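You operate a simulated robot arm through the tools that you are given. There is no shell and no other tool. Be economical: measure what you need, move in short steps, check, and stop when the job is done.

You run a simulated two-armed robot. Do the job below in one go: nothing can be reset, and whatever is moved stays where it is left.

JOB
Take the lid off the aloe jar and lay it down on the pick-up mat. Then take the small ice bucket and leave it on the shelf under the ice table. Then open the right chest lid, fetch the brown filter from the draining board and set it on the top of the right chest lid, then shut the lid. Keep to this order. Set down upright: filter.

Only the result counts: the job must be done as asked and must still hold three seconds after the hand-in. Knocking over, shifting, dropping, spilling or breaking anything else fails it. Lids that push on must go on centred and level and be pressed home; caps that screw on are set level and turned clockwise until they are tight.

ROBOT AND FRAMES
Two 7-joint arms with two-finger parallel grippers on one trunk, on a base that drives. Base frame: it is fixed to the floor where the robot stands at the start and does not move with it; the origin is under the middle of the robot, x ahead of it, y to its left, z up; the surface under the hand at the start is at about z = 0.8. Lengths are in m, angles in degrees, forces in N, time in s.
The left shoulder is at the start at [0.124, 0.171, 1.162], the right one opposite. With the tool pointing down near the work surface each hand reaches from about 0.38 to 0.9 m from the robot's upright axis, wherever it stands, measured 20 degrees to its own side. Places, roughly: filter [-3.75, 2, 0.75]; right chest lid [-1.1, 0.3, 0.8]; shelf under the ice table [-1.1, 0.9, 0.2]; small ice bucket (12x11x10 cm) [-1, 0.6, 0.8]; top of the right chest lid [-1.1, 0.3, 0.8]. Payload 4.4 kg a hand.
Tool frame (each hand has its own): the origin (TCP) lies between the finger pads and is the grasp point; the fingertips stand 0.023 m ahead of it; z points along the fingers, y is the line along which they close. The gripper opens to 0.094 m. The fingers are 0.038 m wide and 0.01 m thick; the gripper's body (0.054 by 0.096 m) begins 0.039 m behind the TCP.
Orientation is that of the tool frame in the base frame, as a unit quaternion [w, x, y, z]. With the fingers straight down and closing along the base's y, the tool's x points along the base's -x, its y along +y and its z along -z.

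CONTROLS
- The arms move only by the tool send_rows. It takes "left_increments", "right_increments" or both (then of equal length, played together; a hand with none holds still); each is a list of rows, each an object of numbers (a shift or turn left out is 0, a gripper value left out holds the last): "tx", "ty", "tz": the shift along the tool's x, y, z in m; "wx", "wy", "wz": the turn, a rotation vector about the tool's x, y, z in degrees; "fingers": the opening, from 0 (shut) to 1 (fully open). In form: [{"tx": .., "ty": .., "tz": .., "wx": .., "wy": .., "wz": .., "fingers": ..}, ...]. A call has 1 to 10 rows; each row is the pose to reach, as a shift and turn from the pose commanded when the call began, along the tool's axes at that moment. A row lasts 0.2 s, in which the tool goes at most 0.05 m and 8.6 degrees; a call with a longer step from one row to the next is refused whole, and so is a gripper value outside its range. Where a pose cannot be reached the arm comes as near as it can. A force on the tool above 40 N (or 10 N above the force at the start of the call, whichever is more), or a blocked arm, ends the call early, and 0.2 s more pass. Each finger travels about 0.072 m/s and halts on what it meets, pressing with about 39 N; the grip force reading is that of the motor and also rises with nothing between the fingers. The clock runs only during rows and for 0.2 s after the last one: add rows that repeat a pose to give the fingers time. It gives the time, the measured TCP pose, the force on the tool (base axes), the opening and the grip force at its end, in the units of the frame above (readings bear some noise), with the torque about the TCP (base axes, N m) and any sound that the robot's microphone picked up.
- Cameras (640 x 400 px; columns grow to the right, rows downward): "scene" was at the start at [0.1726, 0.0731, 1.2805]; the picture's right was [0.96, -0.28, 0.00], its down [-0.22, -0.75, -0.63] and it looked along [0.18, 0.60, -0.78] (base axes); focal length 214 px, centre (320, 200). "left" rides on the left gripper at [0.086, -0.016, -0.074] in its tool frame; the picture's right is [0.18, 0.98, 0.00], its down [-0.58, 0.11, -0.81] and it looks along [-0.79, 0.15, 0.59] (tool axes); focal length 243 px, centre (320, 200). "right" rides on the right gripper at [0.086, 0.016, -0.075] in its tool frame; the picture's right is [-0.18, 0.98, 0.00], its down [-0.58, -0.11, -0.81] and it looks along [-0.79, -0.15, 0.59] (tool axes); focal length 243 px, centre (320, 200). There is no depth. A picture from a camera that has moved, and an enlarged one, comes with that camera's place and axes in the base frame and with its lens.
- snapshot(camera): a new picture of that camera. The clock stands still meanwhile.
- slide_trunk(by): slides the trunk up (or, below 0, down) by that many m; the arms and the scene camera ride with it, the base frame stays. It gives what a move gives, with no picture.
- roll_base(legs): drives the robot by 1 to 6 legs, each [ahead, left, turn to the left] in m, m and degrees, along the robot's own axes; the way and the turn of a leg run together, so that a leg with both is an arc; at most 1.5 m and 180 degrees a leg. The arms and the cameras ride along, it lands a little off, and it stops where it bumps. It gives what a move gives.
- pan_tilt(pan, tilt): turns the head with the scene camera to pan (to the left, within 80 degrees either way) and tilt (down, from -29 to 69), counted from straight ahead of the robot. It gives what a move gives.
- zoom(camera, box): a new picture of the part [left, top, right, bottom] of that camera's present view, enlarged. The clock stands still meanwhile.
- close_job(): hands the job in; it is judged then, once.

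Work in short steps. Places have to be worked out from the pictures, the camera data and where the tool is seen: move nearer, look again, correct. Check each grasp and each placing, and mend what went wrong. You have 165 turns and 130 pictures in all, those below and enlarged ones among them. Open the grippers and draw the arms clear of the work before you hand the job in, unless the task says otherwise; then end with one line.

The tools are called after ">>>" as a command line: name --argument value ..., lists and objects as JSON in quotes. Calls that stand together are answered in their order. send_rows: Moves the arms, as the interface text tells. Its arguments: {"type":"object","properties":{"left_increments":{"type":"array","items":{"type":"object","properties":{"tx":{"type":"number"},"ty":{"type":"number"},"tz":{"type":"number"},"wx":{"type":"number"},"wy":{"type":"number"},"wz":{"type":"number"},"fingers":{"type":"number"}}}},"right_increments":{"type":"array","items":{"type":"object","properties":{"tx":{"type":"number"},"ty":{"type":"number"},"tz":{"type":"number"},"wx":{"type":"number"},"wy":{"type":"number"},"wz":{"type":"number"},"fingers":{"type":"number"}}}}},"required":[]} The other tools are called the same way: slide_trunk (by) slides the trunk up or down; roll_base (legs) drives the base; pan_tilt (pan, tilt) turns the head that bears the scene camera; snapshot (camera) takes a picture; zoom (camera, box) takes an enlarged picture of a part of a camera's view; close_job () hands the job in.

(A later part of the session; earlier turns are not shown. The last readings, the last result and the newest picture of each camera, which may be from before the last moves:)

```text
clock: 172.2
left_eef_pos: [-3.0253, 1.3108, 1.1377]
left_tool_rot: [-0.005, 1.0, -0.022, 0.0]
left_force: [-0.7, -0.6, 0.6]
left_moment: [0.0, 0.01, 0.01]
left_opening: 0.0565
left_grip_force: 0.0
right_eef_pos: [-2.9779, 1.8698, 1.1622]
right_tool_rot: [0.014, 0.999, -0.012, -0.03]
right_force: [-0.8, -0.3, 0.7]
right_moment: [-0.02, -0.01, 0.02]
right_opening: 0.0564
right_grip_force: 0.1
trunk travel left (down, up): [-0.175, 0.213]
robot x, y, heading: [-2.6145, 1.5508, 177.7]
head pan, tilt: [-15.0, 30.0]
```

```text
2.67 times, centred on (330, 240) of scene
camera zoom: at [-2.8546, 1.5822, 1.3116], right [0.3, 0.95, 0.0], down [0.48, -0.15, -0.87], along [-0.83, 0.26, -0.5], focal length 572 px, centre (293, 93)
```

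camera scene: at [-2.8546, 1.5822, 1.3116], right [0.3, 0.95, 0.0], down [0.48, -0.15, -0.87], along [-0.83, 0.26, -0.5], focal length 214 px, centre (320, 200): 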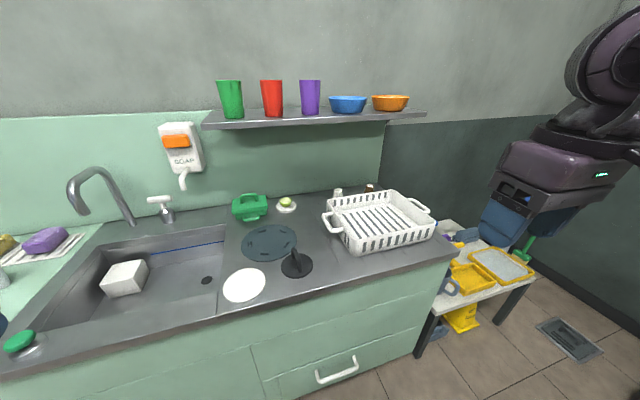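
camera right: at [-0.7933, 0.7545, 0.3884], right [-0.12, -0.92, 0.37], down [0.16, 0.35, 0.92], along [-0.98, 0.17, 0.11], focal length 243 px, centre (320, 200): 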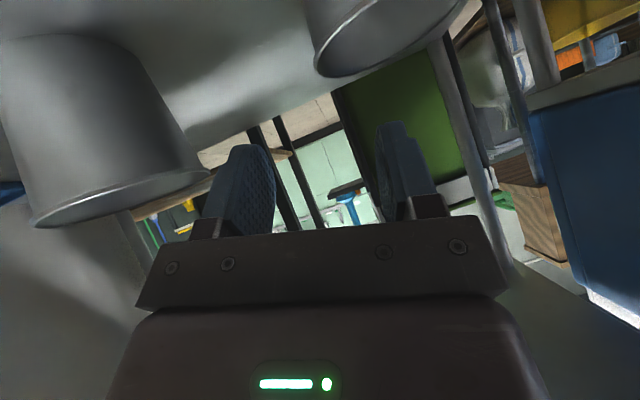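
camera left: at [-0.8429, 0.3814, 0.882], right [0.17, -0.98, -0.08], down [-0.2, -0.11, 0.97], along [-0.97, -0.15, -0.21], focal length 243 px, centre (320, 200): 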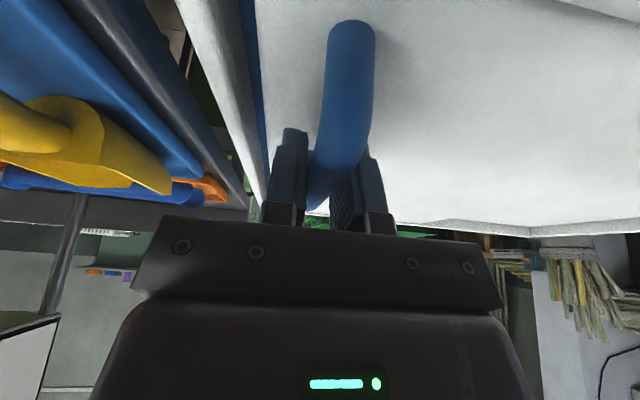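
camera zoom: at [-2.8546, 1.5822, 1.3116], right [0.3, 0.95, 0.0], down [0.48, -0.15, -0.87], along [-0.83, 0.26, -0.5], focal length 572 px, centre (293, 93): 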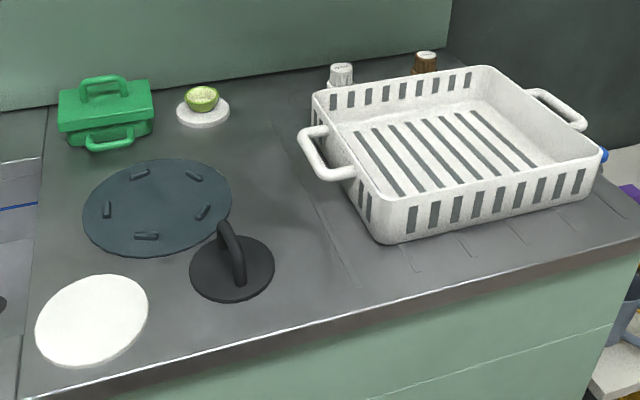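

The brown filter stands behind the rack, next to a white one, near (-3.71, 2.1). I square up, roll nearer and look again.

>>> roll_base --legs '[[0, 0, 2.3], [0, -0.2, 0], [0.28, 0, 0]]'

>>> pan_tilt --pan -20 --tilt 35

>>> zoom --camera "scene" --box '[200, 100, 440, 250]'

>>> snapshot --camera "right"

```text
clock: 176.6
left_eef_pos: [-3.2911, 1.502, 1.1389]
left_tool_rot: [-0.005, 1.0, -0.006, -0.001]
left_force: [-0.1, -0.5, 0.6]
left_moment: [-0.02, 0.0, 0.02]
left_opening: 0.0563
left_grip_force: 0.1
right_eef_pos: [-3.2606, 2.0613, 1.1626]
right_tool_rot: [0.014, 0.999, 0.003, -0.029]
right_force: [-0.1, 0.4, -0.2]
right_moment: [0.0, -0.01, -0.01]
right_opening: 0.0564
right_grip_force: 0.2
trunk travel left (down, up): [-0.175, 0.213]
robot x, y, heading: [-2.8861, 1.7526, 179.5]
head pan, tilt: [-15.0, 30.0]
stopped in leg 3: the robot was blocked; the commanded pose is now the measured one
```

```text
clock: 177.2
left_eef_pos: [-3.2935, 1.5009, 1.1378]
left_tool_rot: [-0.004, 1.0, -0.006, 0.0]
left_force: [0.9, -0.5, -0.2]
left_moment: [0.02, 0.0, 0.02]
left_opening: 0.0563
left_grip_force: 0.0
right_eef_pos: [-3.2609, 2.061, 1.1633]
right_tool_rot: [0.014, 0.999, 0.004, -0.03]
right_force: [0.1, -1.2, 0.6]
right_moment: [-0.05, -0.01, 0.01]
right_opening: 0.0566
right_grip_force: 0.0
trunk travel left (down, up): [-0.175, 0.213]
robot x, y, heading: [-2.8872, 1.7536, 179.5]
head pan, tilt: [-20.0, 35.0]
```

```text
2.67 times, centred on (320, 175) of scene
camera zoom: at [-3.124, 1.7852, 1.3039], right [0.35, 0.94, 0.0], down [0.54, -0.2, -0.82], along [-0.77, 0.29, -0.57], focal length 572 px, centre (320, 267)
```

zoom: 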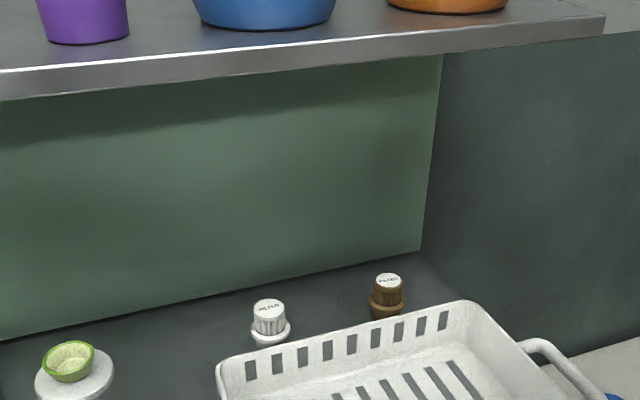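

```text
46 pictures are left
camera right: at [-3.1709, 2.0477, 1.2316], right [-0.18, -0.98, 0.04], down [-0.53, 0.13, 0.84], along [-0.83, 0.13, -0.55], focal length 243 px, centre (320, 200)
```

right: 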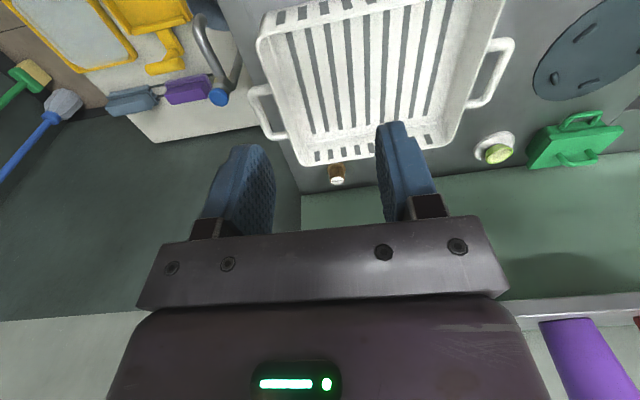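

The brown filter's top is near (-3.657, 2.08, 0.863), right behind the rack (rim ≈0.85) and under the cup shelf (front edge ≈ x -3.52, z 1.17). I pitch the right hand 35° forward so that it fits, and approach above the rack.

>>> send_rows --right_increments '[{"tx": -0.03, "ty": -0.003, "tz": 0.029, "wy": -5.3, "fingers": 0.8}, {"tx": -0.06, "ty": -0.006, "tz": 0.058, "wy": -10.6}, {"tx": -0.09, "ty": -0.01, "tz": 0.087, "wy": -15.9}, {"tx": -0.12, "ty": -0.013, "tz": 0.116, "wy": -21.2}, {"tx": -0.15, "ty": -0.016, "tz": 0.145, "wy": -26.5}, {"tx": -0.18, "ty": -0.02, "tz": 0.174, "wy": -31.6}, {"tx": -0.18, "ty": -0.02, "tz": 0.174, "wy": -31.6}]'

>>> snapshot --camera "right"

>>> snapshot --camera "scene"

```text
clock: 178.8
left_eef_pos: [-3.2903, 1.5018, 1.1379]
left_tool_rot: [-0.005, 1.0, -0.006, -0.001]
left_force: [-0.9, 0.0, 0.4]
left_moment: [-0.01, 0.03, 0.02]
left_opening: 0.0564
left_grip_force: 0.0
right_eef_pos: [-3.452, 2.0722, 0.9985]
right_tool_rot: [0.015, 0.953, -0.001, -0.302]
right_force: [-0.3, -0.5, 0.8]
right_moment: [0.03, -0.01, 0.01]
right_opening: 0.0754
right_grip_force: 0.1
trunk travel left (down, up): [-0.175, 0.213]
robot x, y, heading: [-2.8832, 1.7525, 179.3]
head pan, tilt: [-20.0, 35.0]
```

```text
45 pictures are left
camera right: at [-3.3388, 2.0579, 1.0109], right [-0.14, -0.98, 0.13], down [-0.01, 0.14, 0.99], along [-0.99, 0.14, -0.03], focal length 243 px, centre (320, 200)
```

right: 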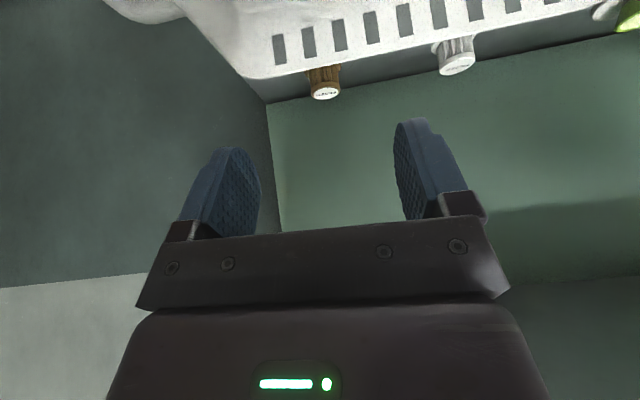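

```text
44 pictures are left
camera scene: at [-3.1228, 1.7849, 1.3043], right [0.35, 0.94, 0.0], down [0.54, -0.2, -0.82], along [-0.77, 0.29, -0.57], focal length 214 px, centre (320, 200)
```

scene: 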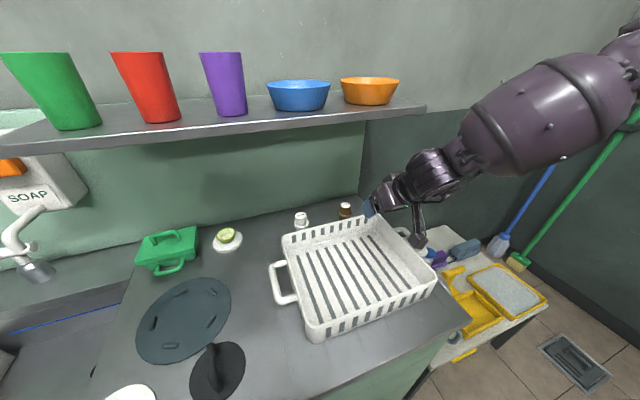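

Refined target: filter axis about (-3.668, 2.082), top 0.855. I go to a pre-grasp point behind it and look again.

>>> send_rows --right_increments '[{"tx": -0.02, "ty": -0.002, "tz": 0.035}, {"tx": -0.04, "ty": -0.005, "tz": 0.07}, {"tx": -0.06, "ty": -0.008, "tz": 0.105}, {"tx": -0.081, "ty": -0.01, "tz": 0.141}, {"tx": -0.081, "ty": -0.01, "tz": 0.141}]'

>>> snapshot --camera "right"

>>> zoom --camera "scene" --box '[280, 130, 460, 270]'

```text
clock: 180.0
left_eef_pos: [-3.2907, 1.5028, 1.1373]
left_tool_rot: [-0.004, 1.0, -0.006, -0.002]
left_force: [0.7, -0.2, 0.1]
left_moment: [0.03, 0.02, 0.0]
left_opening: 0.0563
left_grip_force: 0.0
right_eef_pos: [-3.5968, 2.0818, 0.93]
right_tool_rot: [0.015, 0.954, 0.0, -0.301]
right_force: [0.4, -0.3, 0.7]
right_moment: [0.0, 0.01, -0.01]
right_opening: 0.0754
right_grip_force: 0.1
trunk travel left (down, up): [-0.175, 0.213]
robot x, y, heading: [-2.8871, 1.7541, 179.8]
head pan, tilt: [-20.0, 35.0]
```

```text
43 pictures are left
camera right: at [-3.485, 2.0661, 0.9412], right [-0.14, -0.98, 0.13], down [-0.01, 0.14, 0.99], along [-0.99, 0.14, -0.03], focal length 243 px, centre (320, 200)
```

right: 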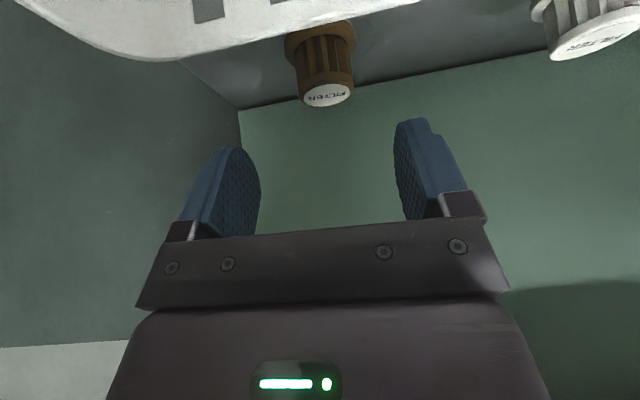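

```text
2.86 times, centred on (370, 200) of scene
camera zoom: at [-3.1229, 1.7849, 1.3043], right [0.35, 0.94, 0.0], down [0.54, -0.2, -0.82], along [-0.77, 0.29, -0.57], focal length 613 px, centre (177, 200)
```

zoom: 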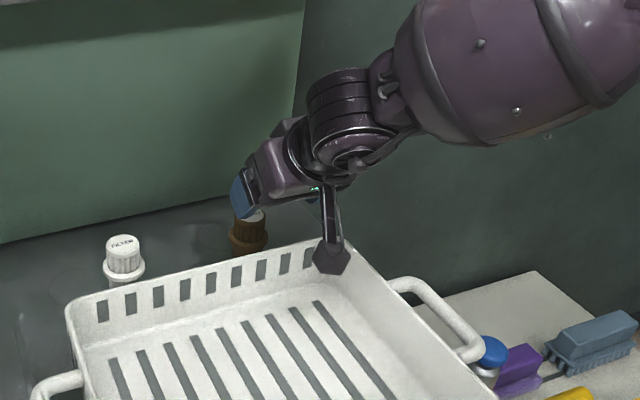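

The filter cap is nicely between the fingers. I reduce pitch to 25° (the wrist camera must clear the rack rim), open fully and advance in steps.

>>> send_rows --right_increments '[{"wy": 5, "ty": 0.002, "fingers": 1.0}, {"wy": 10, "ty": 0.004, "tz": 0.01}, {"wy": 10, "tx": -0.004, "ty": 0.004, "tz": 0.04}, {"wy": 10, "tx": -0.008, "ty": 0.004, "tz": 0.065}, {"wy": 10, "tx": -0.008, "ty": 0.004, "tz": 0.065}]'

>>> snapshot --camera "right"

>>> zoom --camera "scene" --box '[280, 130, 460, 270]'

```text
clock: 181.2
left_eef_pos: [-3.2909, 1.5018, 1.1375]
left_tool_rot: [-0.004, 1.0, -0.006, 0.0]
left_force: [-0.1, 0.3, 0.6]
left_moment: [-0.02, -0.03, 0.03]
left_opening: 0.0564
left_grip_force: 0.1
right_eef_pos: [-3.5961, 2.0976, 0.9206]
right_tool_rot: [0.015, 0.976, 0.001, -0.216]
right_force: [0.0, -0.4, 0.3]
right_moment: [-0.04, 0.02, -0.02]
right_opening: 0.0939
right_grip_force: 0.0
right hand out of reach, approached as far as the arm can: row 2, 3, 4, 5
trunk travel left (down, up): [-0.175, 0.213]
robot x, y, heading: [-2.8877, 1.7517, 179.4]
head pan, tilt: [-20.0, 35.0]
```

```text
41 pictures are left
camera right: at [-3.4861, 2.084, 0.9523], right [-0.16, -0.98, 0.11], down [-0.19, 0.14, 0.97], along [-0.97, 0.13, -0.2], focal length 243 px, centre (320, 200)
```

right: 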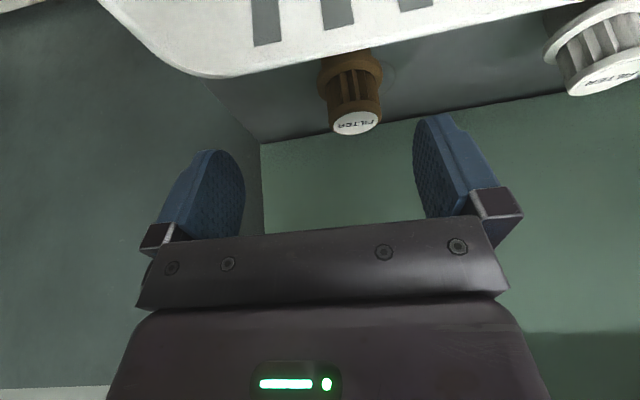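

```text
2.86 times, centred on (370, 200) of scene
camera zoom: at [-3.1239, 1.7852, 1.3038], right [0.35, 0.94, 0.0], down [0.54, -0.2, -0.82], along [-0.77, 0.29, -0.57], focal length 613 px, centre (177, 200)
```

zoom: 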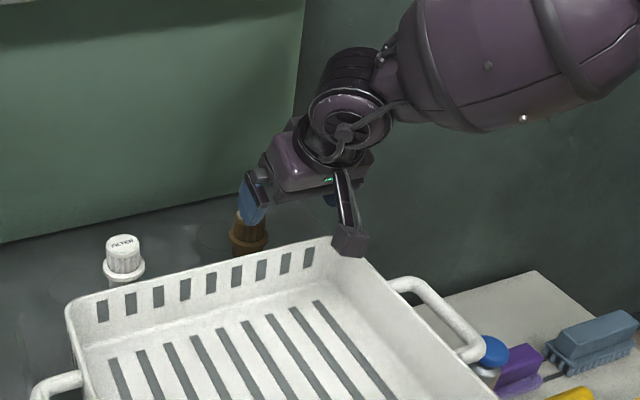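

The wrist is limited again at this lateral offset. I shift the base 6 cm left (backing 1 cm off the counter) and then retry.

>>> roll_base --legs '[[-0.01, 0, 0], [0, 0.07, 0]]'

>>> send_rows --right_increments '[{"ty": -0.02}, {"ty": -0.04}, {"ty": -0.05}, {"ty": -0.05}]'

>>> snapshot --camera "right"

```text
clock: 182.9
left_eef_pos: [-3.2827, 1.4319, 1.1382]
left_tool_rot: [-0.004, 1.0, -0.006, 0.0]
left_force: [0.3, 0.7, 0.1]
left_moment: [0.02, -0.01, 0.02]
left_opening: 0.0565
left_grip_force: 0.0
right_eef_pos: [-3.5861, 2.0277, 0.9209]
right_tool_rot: [0.015, 0.976, 0.002, -0.216]
right_force: [-0.3, -0.5, -0.5]
right_moment: [0.01, -0.01, -0.03]
right_opening: 0.094
right_grip_force: 0.1
trunk travel left (down, up): [-0.175, 0.213]
robot x, y, heading: [-2.8758, 1.6847, 179.7]
head pan, tilt: [-20.0, 35.0]
```

```text
clock: 183.9
left_eef_pos: [-3.2825, 1.4322, 1.138]
left_tool_rot: [-0.005, 1.0, -0.004, 0.0]
left_force: [-0.8, -0.4, 0.0]
left_moment: [0.0, -0.02, -0.02]
left_opening: 0.0565
left_grip_force: 0.0
right_eef_pos: [-3.5854, 2.0771, 0.9226]
right_tool_rot: [0.015, 0.976, 0.002, -0.218]
right_force: [0.2, 0.3, 0.1]
right_moment: [-0.01, -0.01, -0.01]
right_opening: 0.0942
right_grip_force: 0.0
trunk travel left (down, up): [-0.175, 0.213]
robot x, y, heading: [-2.8727, 1.6838, 179.8]
head pan, tilt: [-20.0, 35.0]
```

```text
39 pictures are left
camera right: at [-3.4762, 2.0629, 0.9529], right [-0.16, -0.98, 0.11], down [-0.19, 0.13, 0.97], along [-0.97, 0.13, -0.2], focal length 243 px, centre (320, 200)
```

right: 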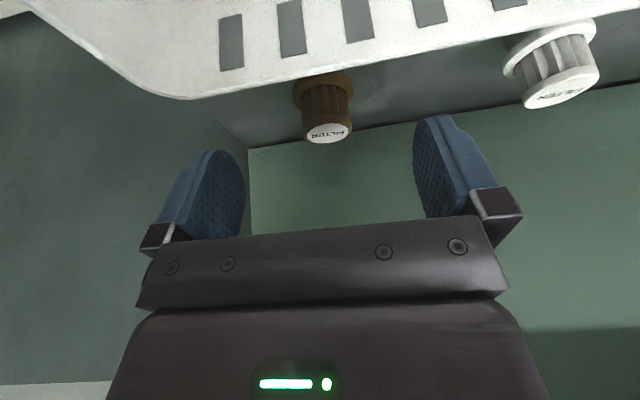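

Filter is centred in y. I go forward at safe height to above it, then down.

>>> send_rows --right_increments '[{"tx": -0.02, "tz": 0.022}, {"tx": -0.042, "tz": 0.045}, {"tx": -0.0635, "tz": 0.067}, {"tx": -0.0635, "tz": 0.067}]'

>>> snapshot --camera "right"

>>> zoom --camera "scene" --box '[290, 130, 470, 270]'

```text
clock: 184.9
left_eef_pos: [-3.2808, 1.4327, 1.1377]
left_tool_rot: [-0.004, 1.0, -0.004, 0.0]
left_force: [0.1, -0.1, 0.4]
left_moment: [-0.02, -0.02, 0.0]
left_opening: 0.0565
left_grip_force: 0.0
right_eef_pos: [-3.6112, 2.088, 0.9222]
right_tool_rot: [0.016, 0.976, 0.003, -0.216]
right_force: [0.5, -0.1, 0.0]
right_moment: [0.0, -0.02, 0.0]
right_opening: 0.094
right_grip_force: 0.1
right hand out of reach, approached as far as the arm can: row 1, 2, 3, 4
trunk travel left (down, up): [-0.175, 0.213]
robot x, y, heading: [-2.8789, 1.6855, 179.6]
head pan, tilt: [-20.0, 35.0]
```

```text
38 pictures are left
camera right: at [-3.501, 2.0731, 0.9545], right [-0.16, -0.98, 0.11], down [-0.19, 0.13, 0.97], along [-0.97, 0.13, -0.2], focal length 243 px, centre (320, 200)
```

right: 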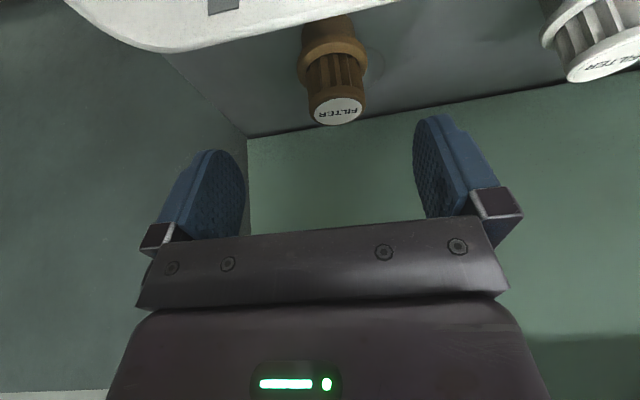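

```text
2.86 times, centred on (380, 200) of scene
camera zoom: at [-3.1145, 1.7151, 1.3039], right [0.35, 0.94, 0.0], down [0.54, -0.2, -0.82], along [-0.77, 0.29, -0.57], focal length 613 px, centre (149, 200)
```

zoom: 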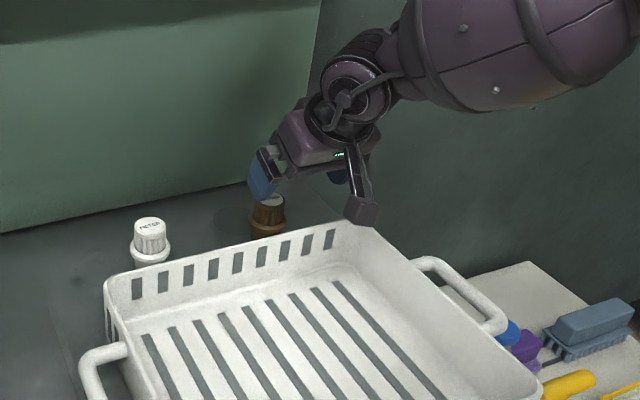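

More pitch frees the wrist (as it did before), so I pitch to 42°, then advance.

>>> send_rows --right_increments '[{"wy": -6}, {"wy": -12}, {"wy": -17}, {"wy": -17}]'

```text
clock: 185.9
left_eef_pos: [-3.2825, 1.4305, 1.1376]
left_tool_rot: [-0.004, 1.0, -0.005, 0.0]
left_force: [0.4, -0.2, -0.1]
left_moment: [0.02, 0.02, 0.01]
left_opening: 0.0563
left_grip_force: 0.1
right_eef_pos: [-3.6112, 2.0863, 0.9256]
right_tool_rot: [0.015, 0.934, 0.0, -0.358]
right_force: [0.2, -0.3, 0.4]
right_moment: [0.01, 0.03, 0.01]
right_opening: 0.094
right_grip_force: 0.1
trunk travel left (down, up): [-0.175, 0.213]
robot x, y, heading: [-2.8738, 1.6844, 179.6]
head pan, tilt: [-20.0, 35.0]
```

I advance to just above the filter.

>>> send_rows --right_increments '[{"tx": -0.004, "ty": 0.003, "tz": 0.02}, {"tx": -0.008, "ty": 0.006, "tz": 0.04}, {"tx": -0.0126, "ty": 0.009, "tz": 0.059}, {"tx": -0.0126, "ty": 0.009, "tz": 0.059}]'

>>> snapshot --camera "right"

>>> zoom --camera "scene" --box '[310, 140, 430, 240]'

```text
clock: 186.9
left_eef_pos: [-3.282, 1.4319, 1.138]
left_tool_rot: [-0.004, 1.0, -0.005, -0.002]
left_force: [-0.5, -0.1, -0.1]
left_moment: [-0.01, -0.01, -0.04]
left_opening: 0.0564
left_grip_force: 0.0
right_eef_pos: [-3.6244, 2.0837, 0.9166]
right_tool_rot: [0.014, 0.933, -0.001, -0.359]
right_force: [-0.3, -0.7, -0.2]
right_moment: [0.03, 0.0, 0.01]
right_opening: 0.094
right_grip_force: 0.1
right hand out of reach, approached as far as the arm can: row 1, 2, 3, 4
trunk travel left (down, up): [-0.175, 0.213]
robot x, y, heading: [-2.8778, 1.6839, 179.3]
head pan, tilt: [-20.0, 35.0]
```

```text
36 pictures are left
camera right: at [-3.5095, 2.0675, 0.9147], right [-0.13, -0.98, 0.15], down [0.11, 0.14, 0.98], along [-0.99, 0.14, 0.09], focal length 243 px, centre (320, 200)
```

right: 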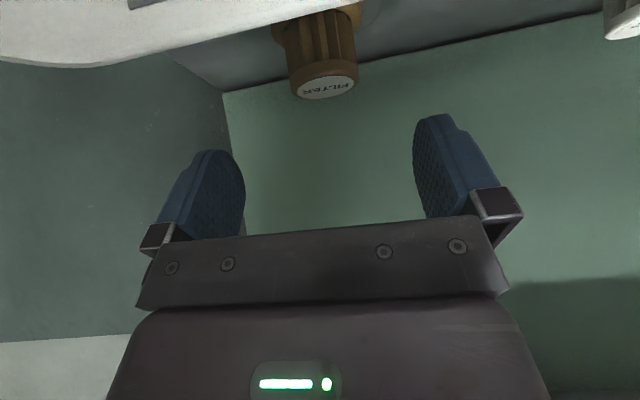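

```text
4.00 times, centred on (370, 190) of scene
camera zoom: at [-3.1145, 1.7152, 1.3039], right [0.35, 0.94, 0.0], down [0.54, -0.2, -0.82], along [-0.77, 0.29, -0.57], focal length 858 px, centre (120, 240)
```

zoom: 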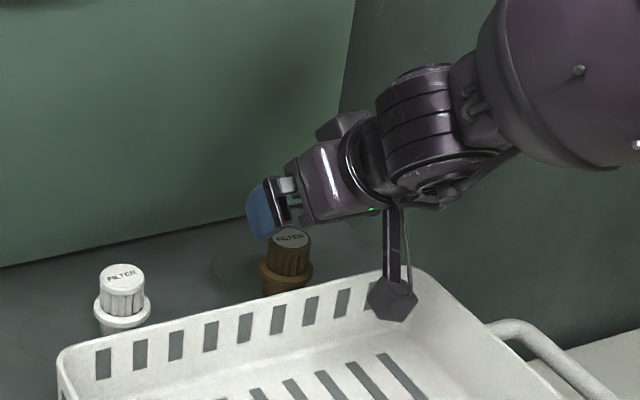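

The arm is at full extension. Lowering the trunk leans the shoulders forward, so I first raise the left hand and draw the right hand back, then slide the trunk down by 0.08 m.

>>> send_rows --right_increments '[{"tz": -0.035}, {"tz": -0.07}, {"tz": -0.105}, {"tz": -0.12}]' --left_increments '[{"tz": -0.035}, {"tz": -0.07}, {"tz": -0.105}, {"tz": -0.12}]'

>>> slide_trunk --by -0.08

>>> snapshot --camera "scene"

```text
clock: 187.9
left_eef_pos: [-3.2806, 1.4317, 1.2581]
left_tool_rot: [-0.005, 1.0, -0.006, 0.0]
left_force: [-0.1, -0.4, 0.0]
left_moment: [0.01, -0.02, 0.03]
left_opening: 0.0566
left_grip_force: 0.0
right_eef_pos: [-3.5441, 2.0858, 1.0092]
right_tool_rot: [0.015, 0.933, 0.0, -0.358]
right_force: [0.4, -0.5, 0.5]
right_moment: [0.01, -0.02, 0.03]
right_opening: 0.0936
right_grip_force: 0.0
trunk travel left (down, up): [-0.175, 0.213]
robot x, y, heading: [-2.8769, 1.681, 179.9]
head pan, tilt: [-20.0, 35.0]
```

```text
clock: 189.0
left_eef_pos: [-3.2797, 1.4304, 1.1793]
left_tool_rot: [-0.004, 1.0, -0.006, -0.002]
left_force: [0.5, 0.4, 0.3]
left_moment: [0.05, 0.01, 0.02]
left_opening: 0.0566
left_grip_force: 0.1
right_eef_pos: [-3.5419, 2.0852, 0.932]
right_tool_rot: [0.015, 0.933, 0.0, -0.36]
right_force: [0.6, -0.1, 0.3]
right_moment: [-0.02, -0.01, 0.02]
right_opening: 0.0939
right_grip_force: 0.1
trunk travel left (down, up): [-0.095, 0.293]
robot x, y, heading: [-2.8741, 1.6815, 179.5]
head pan, tilt: [-20.0, 35.0]
```

```text
34 pictures are left
camera scene: at [-3.1944, 1.7154, 1.2082], right [0.35, 0.94, 0.0], down [0.54, -0.2, -0.82], along [-0.77, 0.29, -0.57], focal length 214 px, centre (320, 200)
```

scene: 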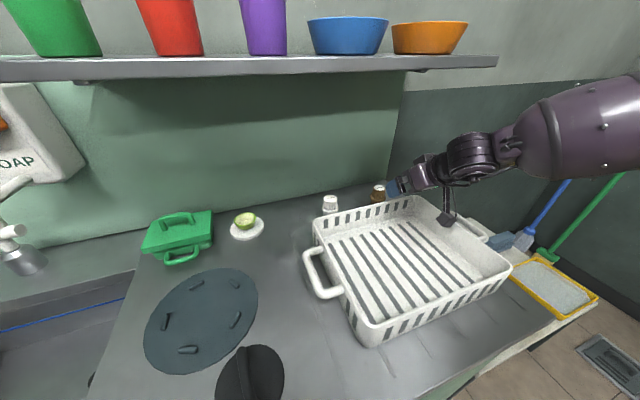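

The shoulders leaned ahead by 8 cm. I advance to just above the filter again.

>>> send_rows --right_increments '[{"tx": -0.015, "ty": 0.002, "tz": 0.026}, {"tx": -0.03, "ty": 0.004, "tz": 0.052}, {"tx": -0.045, "ty": 0.006, "tz": 0.078}, {"tx": -0.059, "ty": 0.008, "tz": 0.103}, {"tx": -0.059, "ty": 0.008, "tz": 0.103}]'

>>> snapshot --camera "right"

>>> zoom --camera "scene" --box '[340, 140, 460, 240]'

```text
clock: 190.2
left_eef_pos: [-3.2822, 1.4321, 1.1776]
left_tool_rot: [-0.004, 1.0, -0.005, -0.001]
left_force: [-0.4, -0.1, 0.0]
left_moment: [0.0, 0.0, -0.04]
left_opening: 0.0562
left_grip_force: 0.0
right_eef_pos: [-3.6547, 2.0761, 0.8919]
right_tool_rot: [0.015, 0.933, -0.001, -0.359]
right_force: [0.7, 0.2, 1.3]
right_moment: [0.01, -0.01, 0.02]
right_opening: 0.0942
right_grip_force: 0.1
trunk travel left (down, up): [-0.095, 0.293]
robot x, y, heading: [-2.876, 1.6833, 179.8]
head pan, tilt: [-20.0, 35.0]
```

```text
33 pictures are left
camera right: at [-3.54, 2.0618, 0.89], right [-0.13, -0.98, 0.15], down [0.11, 0.14, 0.98], along [-0.99, 0.14, 0.09], focal length 243 px, centre (320, 200)
```

right: 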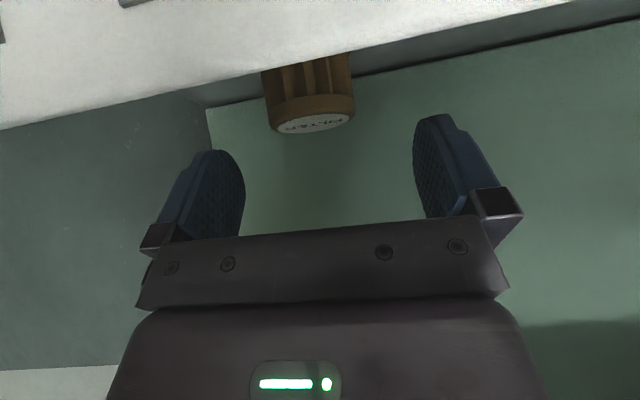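

```text
4.00 times, centred on (400, 190) of scene
camera zoom: at [-3.1956, 1.7158, 1.2075], right [0.35, 0.94, 0.0], down [0.54, -0.2, -0.82], along [-0.77, 0.29, -0.57], focal length 858 px, centre (0, 240)
```

zoom: 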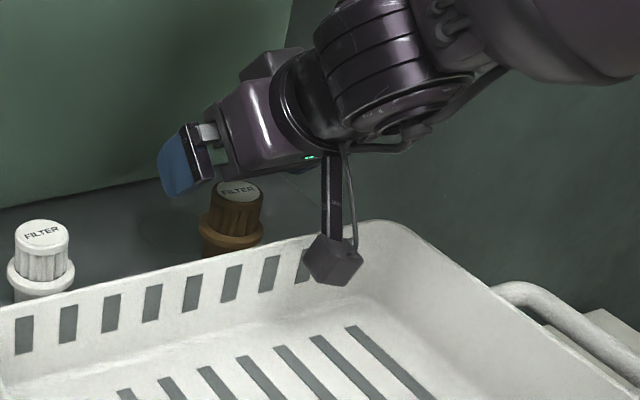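

Better triangulation with the nearer views: filter top at (-3.645, 2.075, 0.87). I lower 3.2 cm onto the cap.

>>> send_rows --right_increments '[{"tx": 0.009, "tz": 0.006}, {"tx": 0.018, "tz": 0.012}, {"tx": 0.026, "tz": 0.019}, {"tx": 0.026, "tz": 0.019}]'

>>> zoom --camera "scene" --box '[340, 140, 460, 240]'

>>> snapshot --camera "right"

```text
clock: 191.2
left_eef_pos: [-3.2821, 1.4297, 1.1794]
left_tool_rot: [-0.004, 1.0, -0.004, -0.001]
left_force: [-0.9, -0.8, 1.0]
left_moment: [0.01, 0.0, 0.03]
left_opening: 0.0566
left_grip_force: 0.0
right_eef_pos: [-3.6472, 2.0762, 0.8611]
right_tool_rot: [0.015, 0.934, -0.001, -0.358]
right_force: [-0.6, -0.3, 0.3]
right_moment: [0.01, 0.04, -0.06]
right_opening: 0.094
right_grip_force: 0.1
trunk travel left (down, up): [-0.095, 0.293]
robot x, y, heading: [-2.8812, 1.6811, 179.5]
head pan, tilt: [-20.0, 35.0]
```

```text
4.00 times, centred on (400, 190) of scene
camera zoom: at [-3.196, 1.7156, 1.2073], right [0.35, 0.94, 0.0], down [0.54, -0.2, -0.82], along [-0.77, 0.29, -0.57], focal length 858 px, centre (0, 240)
```

zoom: 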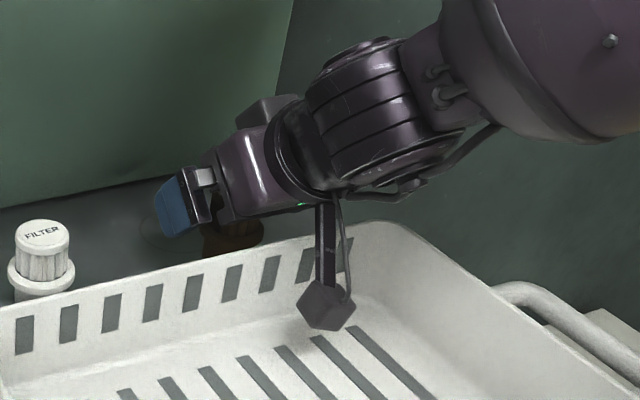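

```text
30 pictures are left
camera right: at [-3.5337, 2.0598, 0.8587], right [-0.13, -0.98, 0.15], down [0.11, 0.14, 0.98], along [-0.99, 0.14, 0.09], focal length 243 px, centre (320, 200)
```

right: 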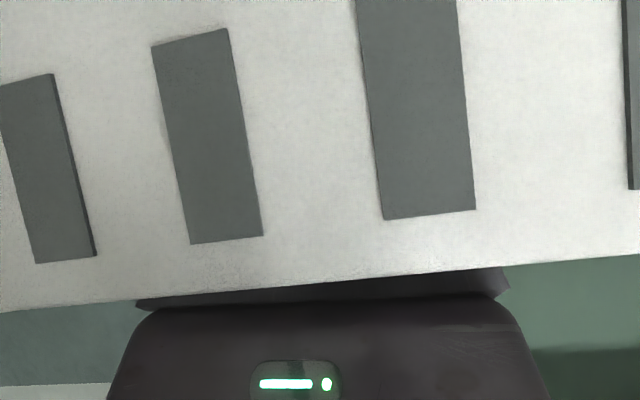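

The camera dipped inside the rack, but no forces are felt and the hand passes over the rim. I close on the cap.

>>> send_rows --right_increments '[{"fingers": 0.6}, {"fingers": 0.3}, {"fingers": 0}, {"fingers": 0}, {"fingers": 0}, {"fingers": 0}]'

>>> zoom --camera "scene" --box '[340, 140, 460, 240]'

```text
clock: 192.6
left_eef_pos: [-3.2821, 1.431, 1.177]
left_tool_rot: [-0.004, 1.0, -0.005, 0.001]
left_force: [-0.3, 0.1, 0.3]
left_moment: [0.03, 0.02, 0.0]
left_opening: 0.0563
left_grip_force: 0.0
right_eef_pos: [-3.6481, 2.0751, 0.8602]
right_tool_rot: [0.015, 0.933, 0.0, -0.358]
right_force: [0.4, 0.1, -0.2]
right_moment: [-0.03, 0.0, -0.01]
right_opening: 0.0473
right_grip_force: 39.3
trunk travel left (down, up): [-0.095, 0.293]
robot x, y, heading: [-2.8779, 1.6828, 179.8]
head pan, tilt: [-20.0, 35.0]
```

```text
4.00 times, centred on (400, 190) of scene
camera zoom: at [-3.1962, 1.7157, 1.2072], right [0.35, 0.94, 0.0], down [0.54, -0.2, -0.82], along [-0.77, 0.29, -0.57], focal length 858 px, centre (0, 240)
```

zoom: 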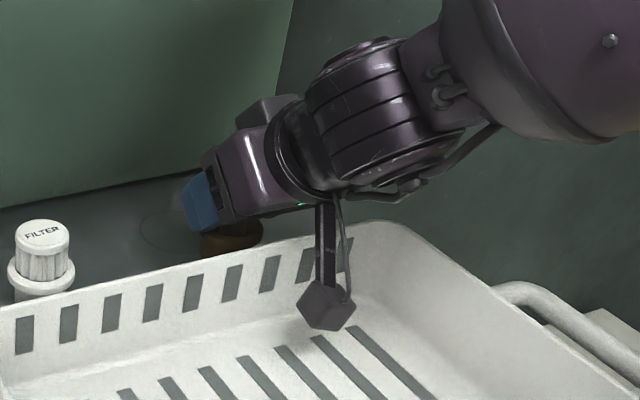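

Gripped (opening 47 mm). I lift straight up 7 cm first, watching the shelf above.

>>> send_rows --right_increments '[{"tx": -0.01, "tz": -0.0111}, {"tx": -0.02, "tz": -0.0222}, {"tx": -0.03, "tz": -0.0333}, {"tx": -0.04, "tz": -0.0444}, {"tx": -0.0468, "tz": -0.052}]'

>>> zoom --camera "scene" --box '[320, 40, 520, 240]'

>>> snapshot --camera "right"

```text
clock: 193.8
left_eef_pos: [-3.2805, 1.4298, 1.1775]
left_tool_rot: [-0.004, 1.0, -0.005, -0.001]
left_force: [-0.2, -0.6, 0.1]
left_moment: [0.04, 0.01, 0.01]
left_opening: 0.0565
left_grip_force: 0.1
right_eef_pos: [-3.6502, 2.0758, 0.9326]
right_tool_rot: [0.015, 0.933, 0.0, -0.359]
right_force: [0.2, -0.3, 0.4]
right_moment: [0.03, 0.01, 0.02]
right_opening: 0.047
right_grip_force: 39.6
trunk travel left (down, up): [-0.095, 0.293]
robot x, y, heading: [-2.8788, 1.6839, 179.8]
head pan, tilt: [-20.0, 35.0]
```

```text
2.00 times, centred on (420, 140) of scene
camera zoom: at [-3.196, 1.7155, 1.2073], right [0.35, 0.94, 0.0], down [0.54, -0.2, -0.82], along [-0.77, 0.29, -0.57], focal length 429 px, centre (120, 320)
```

zoom: 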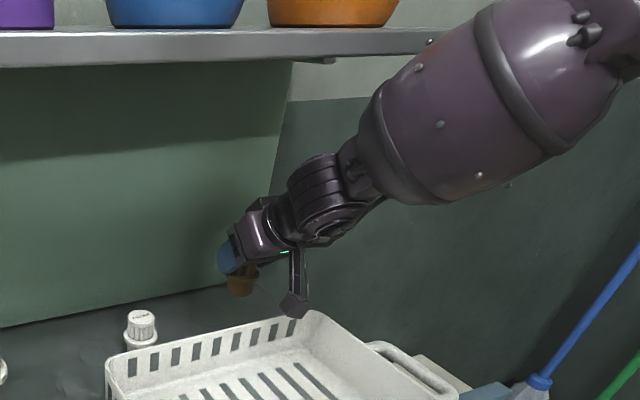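

```text
27 pictures are left
camera right: at [-3.536, 2.0601, 0.9297], right [-0.13, -0.98, 0.15], down [0.11, 0.14, 0.98], along [-0.99, 0.14, 0.09], focal length 243 px, centre (320, 200)
```

right: 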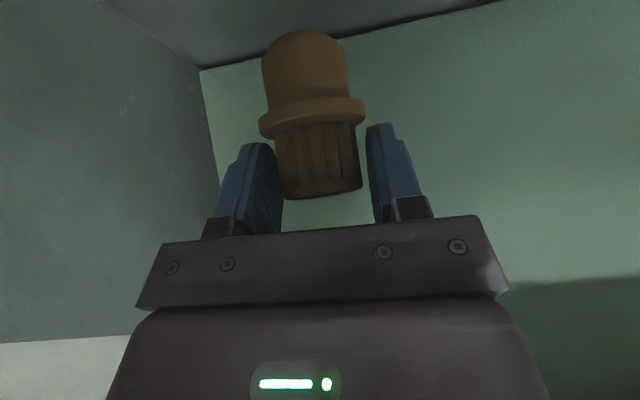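

The filter is held well and hangs upright. I rise 3.5 cm more and then draw it back over the rack.

>>> send_rows --right_increments '[{"tx": -0.0134, "tz": -0.0149}, {"tx": -0.0234, "tz": -0.026}, {"tx": -0.015, "tz": -0.044}, {"tx": 0.001, "tz": -0.068}, {"tx": 0.024, "tz": -0.095}, {"tx": 0.047, "tz": -0.122}, {"tx": 0.07, "tz": -0.15}, {"tx": 0.1, "tz": -0.177}]'

>>> snapshot --camera "scene"

```text
clock: 195.6
left_eef_pos: [-3.2812, 1.4318, 1.1783]
left_tool_rot: [-0.004, 1.0, -0.004, 0.0]
left_force: [0.8, 0.0, -0.3]
left_moment: [-0.01, 0.02, 0.03]
left_opening: 0.0563
left_grip_force: 0.1
right_eef_pos: [-3.4533, 2.0786, 0.9952]
right_tool_rot: [0.015, 0.933, 0.0, -0.359]
right_force: [0.6, 0.4, -0.7]
right_moment: [-0.01, 0.01, 0.0]
right_opening: 0.0471
right_grip_force: 39.1
trunk travel left (down, up): [-0.095, 0.293]
robot x, y, heading: [-2.8812, 1.6843, 179.5]
head pan, tilt: [-20.0, 35.0]
```

```text
26 pictures are left
camera scene: at [-3.1952, 1.7156, 1.2077], right [0.35, 0.94, 0.0], down [0.54, -0.2, -0.82], along [-0.77, 0.29, -0.57], focal length 214 px, centre (320, 200)
```

scene: 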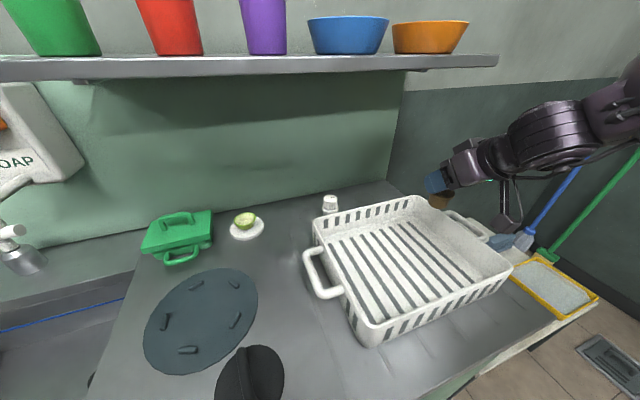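

I back away from the counter, restore the trunk height, and retrace the route: left along the lane, then backwards down the corridor.

>>> roll_base --legs '[[-0.28, 0, 0]]'

>>> slide_trunk --by 0.08

>>> roll_base --legs '[[0, 1.25, 0], [0, 1.2, 0]]'

```text
clock: 197.6
left_eef_pos: [-3.0026, 1.4313, 1.1784]
left_tool_rot: [-0.004, 1.0, -0.009, 0.0]
left_force: [0.3, 0.2, 0.0]
left_moment: [0.01, 0.04, -0.01]
left_opening: 0.0563
left_grip_force: 0.0
right_eef_pos: [-3.1697, 2.0807, 0.994]
right_tool_rot: [0.013, 0.934, -0.004, -0.358]
right_force: [0.2, -0.6, -0.5]
right_moment: [0.0, 0.0, 0.06]
right_opening: 0.0469
right_grip_force: 39.3
trunk travel left (down, up): [-0.095, 0.293]
robot x, y, heading: [-2.5948, 1.6819, 178.9]
head pan, tilt: [-20.0, 35.0]
```

```text
clock: 198.8
left_eef_pos: [-3.0049, 1.4312, 1.2566]
left_tool_rot: [-0.005, 1.0, -0.009, 0.001]
left_force: [-0.7, 0.2, -0.7]
left_moment: [0.02, 0.01, 0.02]
left_opening: 0.0564
left_grip_force: 0.1
right_eef_pos: [-3.1706, 2.0804, 1.0714]
right_tool_rot: [0.012, 0.934, -0.006, -0.356]
right_force: [-0.5, 0.0, -1.4]
right_moment: [0.0, 0.02, 0.0]
right_opening: 0.047
right_grip_force: 39.2
trunk travel left (down, up): [-0.175, 0.213]
robot x, y, heading: [-2.5976, 1.6782, 179.1]
head pan, tilt: [-20.0, 35.0]
```

```text
clock: 220.2
left_eef_pos: [-3.0344, -1.0013, 1.2576]
left_tool_rot: [-0.006, 1.0, -0.016, 0.0]
left_force: [0.8, -0.2, -1.2]
left_moment: [-0.05, 0.03, -0.02]
left_opening: 0.0565
left_grip_force: 0.1
right_eef_pos: [-3.1921, -0.3498, 1.0743]
right_tool_rot: [0.011, 0.933, -0.01, -0.358]
right_force: [0.7, -0.4, -0.2]
right_moment: [0.0, 0.01, -0.02]
right_opening: 0.0463
right_grip_force: 38.9
trunk travel left (down, up): [-0.175, 0.213]
robot x, y, heading: [-2.6228, -0.7608, 178.6]
head pan, tilt: [-20.0, 35.0]
```

I square up, back down the corridor to the aisle, and slide right toward the chest's open lid.

>>> roll_base --legs '[[0, 0, 1.4], [0, 0.09, 0], [-1.2, 0, 0], [-1.2, 0, 0]]'

>>> roll_base --legs '[[0, -0.5, 0]]'

>>> pan_tilt --pan -20 --tilt 45

>>> snapshot --camera "scene"

```text
clock: 233.3
left_eef_pos: [-0.6493, -1.1013, 1.257]
left_tool_rot: [-0.004, 1.0, -0.011, 0.0]
left_force: [-0.3, 0.1, 0.6]
left_moment: [-0.01, 0.02, 0.01]
left_opening: 0.0564
left_grip_force: 0.0
right_eef_pos: [-0.8154, -0.4518, 1.0743]
right_tool_rot: [0.014, 0.933, -0.005, -0.359]
right_force: [0.5, 0.1, -0.6]
right_moment: [0.03, 0.02, 0.0]
right_opening: 0.0465
right_grip_force: 38.6
trunk travel left (down, up): [-0.175, 0.213]
robot x, y, heading: [-0.2402, -0.8558, 179.2]
head pan, tilt: [-20.0, 35.0]
```

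```text
clock: 238.3
left_eef_pos: [-0.6417, -0.6004, 1.2577]
left_tool_rot: [-0.005, 1.0, 0.0, 0.0]
left_force: [-0.2, 0.0, 0.1]
left_moment: [0.01, -0.01, -0.05]
left_opening: 0.0565
left_grip_force: 0.0
right_eef_pos: [-0.8209, 0.0455, 1.0745]
right_tool_rot: [0.017, 0.933, 0.003, -0.358]
right_force: [0.4, 0.8, -1.6]
right_moment: [0.0, -0.01, 0.01]
right_opening: 0.0462
right_grip_force: 38.9
trunk travel left (down, up): [-0.175, 0.213]
robot x, y, heading: [-0.2399, -0.3438, -179.7]
head pan, tilt: [-20.0, 35.0]
```

```text
clock: 239.0
left_eef_pos: [-0.6411, -0.6002, 1.2578]
left_tool_rot: [-0.004, 1.0, 0.0, 0.0]
left_force: [-0.6, 0.4, 0.0]
left_moment: [-0.01, -0.02, -0.03]
left_opening: 0.0566
left_grip_force: 0.0
right_eef_pos: [-0.8212, 0.0456, 1.0739]
right_tool_rot: [0.016, 0.933, 0.004, -0.359]
right_force: [0.0, -0.4, 0.3]
right_moment: [0.0, -0.02, -0.03]
right_opening: 0.046
right_grip_force: 38.8
trunk travel left (down, up): [-0.175, 0.213]
robot x, y, heading: [-0.2413, -0.3437, -180.0]
head pan, tilt: [-20.0, 45.0]
```

```text
25 pictures are left
camera scene: at [-0.4706, -0.3168, 1.2891], right [0.34, 0.94, 0.0], down [0.67, -0.24, -0.71], along [-0.67, 0.24, -0.71], focal length 214 px, centre (320, 200)
```

scene: 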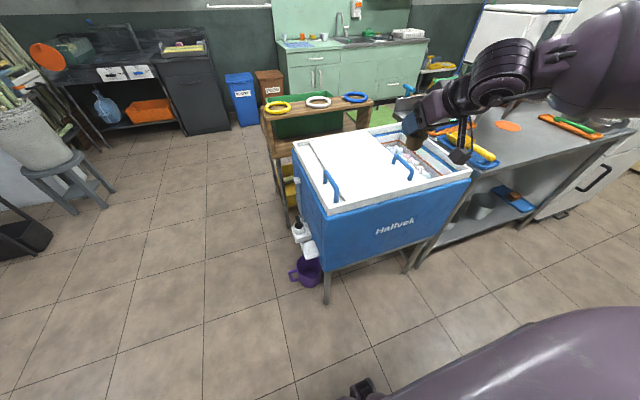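

The open lid spans roughly x -0.88…-1.3, y -0.06…0.21. I'll set the filter at about (-1.09, 0.05), clear of the handle. I roll ahead 0.17 m and extend.

>>> roll_base --legs '[[0.17, 0, 0]]'

>>> send_rows --right_increments '[{"tx": -0.011, "tz": 0.034}, {"tx": -0.022, "tz": 0.068}, {"tx": -0.028, "tz": 0.1}, {"tx": -0.02, "tz": 0.12}, {"tx": -0.005, "tz": 0.14}, {"tx": 0.006, "tz": 0.155}]'

>>> zoom --camera "scene" --box '[240, 80, 480, 260]'

>>> snapshot --camera "right"

```text
clock: 240.5
left_eef_pos: [-0.8121, -0.6038, 1.2587]
left_tool_rot: [-0.004, 1.0, 0.003, 0.001]
left_force: [0.1, 0.0, -1.1]
left_moment: [0.01, -0.02, 0.03]
left_opening: 0.0563
left_grip_force: 0.1
right_eef_pos: [-0.9959, 0.0402, 1.073]
right_tool_rot: [0.018, 0.934, 0.007, -0.358]
right_force: [0.6, -0.2, -0.7]
right_moment: [-0.01, 0.0, -0.02]
right_opening: 0.0459
right_grip_force: 38.7
trunk travel left (down, up): [-0.175, 0.213]
robot x, y, heading: [-0.4106, -0.3489, -179.3]
head pan, tilt: [-20.0, 45.0]
```

```text
clock: 241.9
left_eef_pos: [-0.8108, -0.6052, 1.2574]
left_tool_rot: [-0.004, 1.0, 0.003, 0.0]
left_force: [-0.5, 0.4, -0.4]
left_moment: [0.02, -0.01, -0.01]
left_opening: 0.0562
left_grip_force: 0.0
right_eef_pos: [-1.095, 0.0345, 0.9537]
right_tool_rot: [0.018, 0.934, 0.007, -0.357]
right_force: [0.5, 0.1, -0.5]
right_moment: [0.03, -0.02, 0.01]
right_opening: 0.0459
right_grip_force: 38.9
trunk travel left (down, up): [-0.175, 0.213]
robot x, y, heading: [-0.411, -0.3494, -179.4]
head pan, tilt: [-20.0, 45.0]
```

```text
2.22 times, centred on (360, 170) of scene
camera zoom: at [-0.6426, -0.3193, 1.2889], right [0.33, 0.94, 0.0], down [0.67, -0.24, -0.71], along [-0.67, 0.24, -0.71], focal length 477 px, centre (231, 267)
```

zoom: 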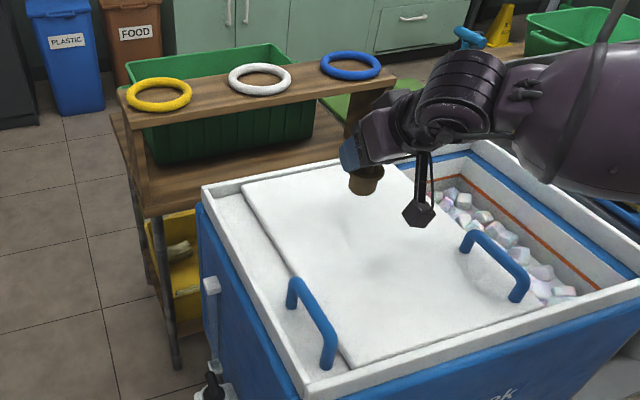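

```text
23 pictures are left
camera right: at [-0.9813, 0.0205, 0.952], right [-0.11, -0.98, 0.15], down [0.1, 0.14, 0.98], along [-0.99, 0.13, 0.09], focal length 243 px, centre (320, 200)
```

right: 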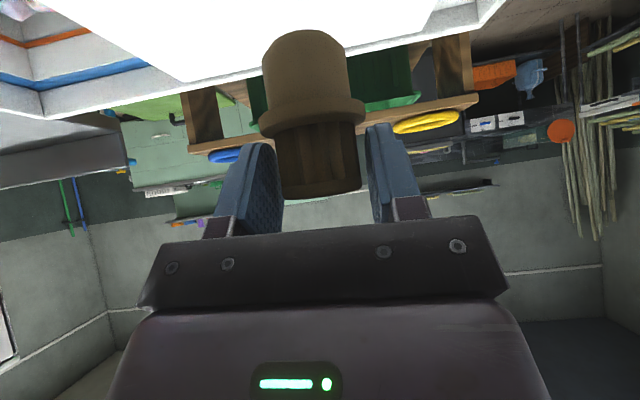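

The spot below the filter is mid-lid and clear of the handle. I lower 6 cm, then in small steps until contact.

>>> send_rows --right_increments '[{"tx": 0.0134, "tz": 0.0149}, {"tx": 0.0268, "tz": 0.0297}, {"tx": 0.0401, "tz": 0.0446}, {"tx": 0.0428, "tz": 0.0476}, {"tx": 0.0455, "tz": 0.0505}, {"tx": 0.0482, "tz": 0.0535}, {"tx": 0.0508, "tz": 0.0565}, {"tx": 0.0535, "tz": 0.0594}, {"tx": 0.0562, "tz": 0.0624}]'

>>> zoom --camera "scene" --box '[300, 120, 440, 240]'

```text
clock: 243.9
left_eef_pos: [-0.8106, -0.6052, 1.2585]
left_tool_rot: [-0.004, 1.0, 0.003, 0.0]
left_force: [0.2, -0.3, 0.6]
left_moment: [0.01, 0.03, -0.02]
left_opening: 0.0564
left_grip_force: 0.0
right_eef_pos: [-1.0946, 0.0323, 0.8744]
right_tool_rot: [0.018, 0.933, 0.008, -0.36]
right_force: [0.5, 2.0, 6.1]
right_moment: [0.13, -0.04, -0.01]
right_opening: 0.0462
right_grip_force: 38.4
trunk travel left (down, up): [-0.175, 0.213]
robot x, y, heading: [-0.4085, -0.3474, -179.4]
head pan, tilt: [-20.0, 45.0]
```

```text
3.33 times, centred on (370, 180) of scene
camera zoom: at [-0.6416, -0.3195, 1.2894], right [0.33, 0.94, 0.0], down [0.67, -0.24, -0.71], along [-0.67, 0.24, -0.71], focal length 715 px, centre (153, 267)
```

zoom: 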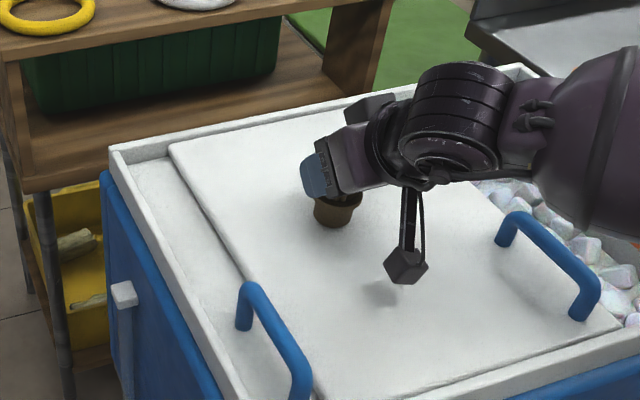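

Light contact (6 N) at z 0.874. I press 2 mm more and read.

>>> send_rows --right_increments '[{"tx": 0.0007, "tz": 0.0008}, {"tx": 0.0014, "tz": 0.0016}, {"tx": 0.0014, "tz": 0.0016}]'

```text
clock: 244.7
left_eef_pos: [-0.8089, -0.605, 1.2581]
left_tool_rot: [-0.006, 1.0, 0.004, -0.002]
left_force: [0.2, -0.5, 0.0]
left_moment: [0.02, 0.0, 0.01]
left_opening: 0.0565
left_grip_force: 0.0
right_eef_pos: [-1.093, 0.0308, 0.8737]
right_tool_rot: [0.017, 0.933, 0.007, -0.361]
right_force: [-1.3, 2.4, 19.3]
right_moment: [0.23, -0.06, -0.01]
right_opening: 0.0463
right_grip_force: 38.7
trunk travel left (down, up): [-0.175, 0.213]
robot x, y, heading: [-0.4108, -0.3449, -179.1]
head pan, tilt: [-20.0, 45.0]
```

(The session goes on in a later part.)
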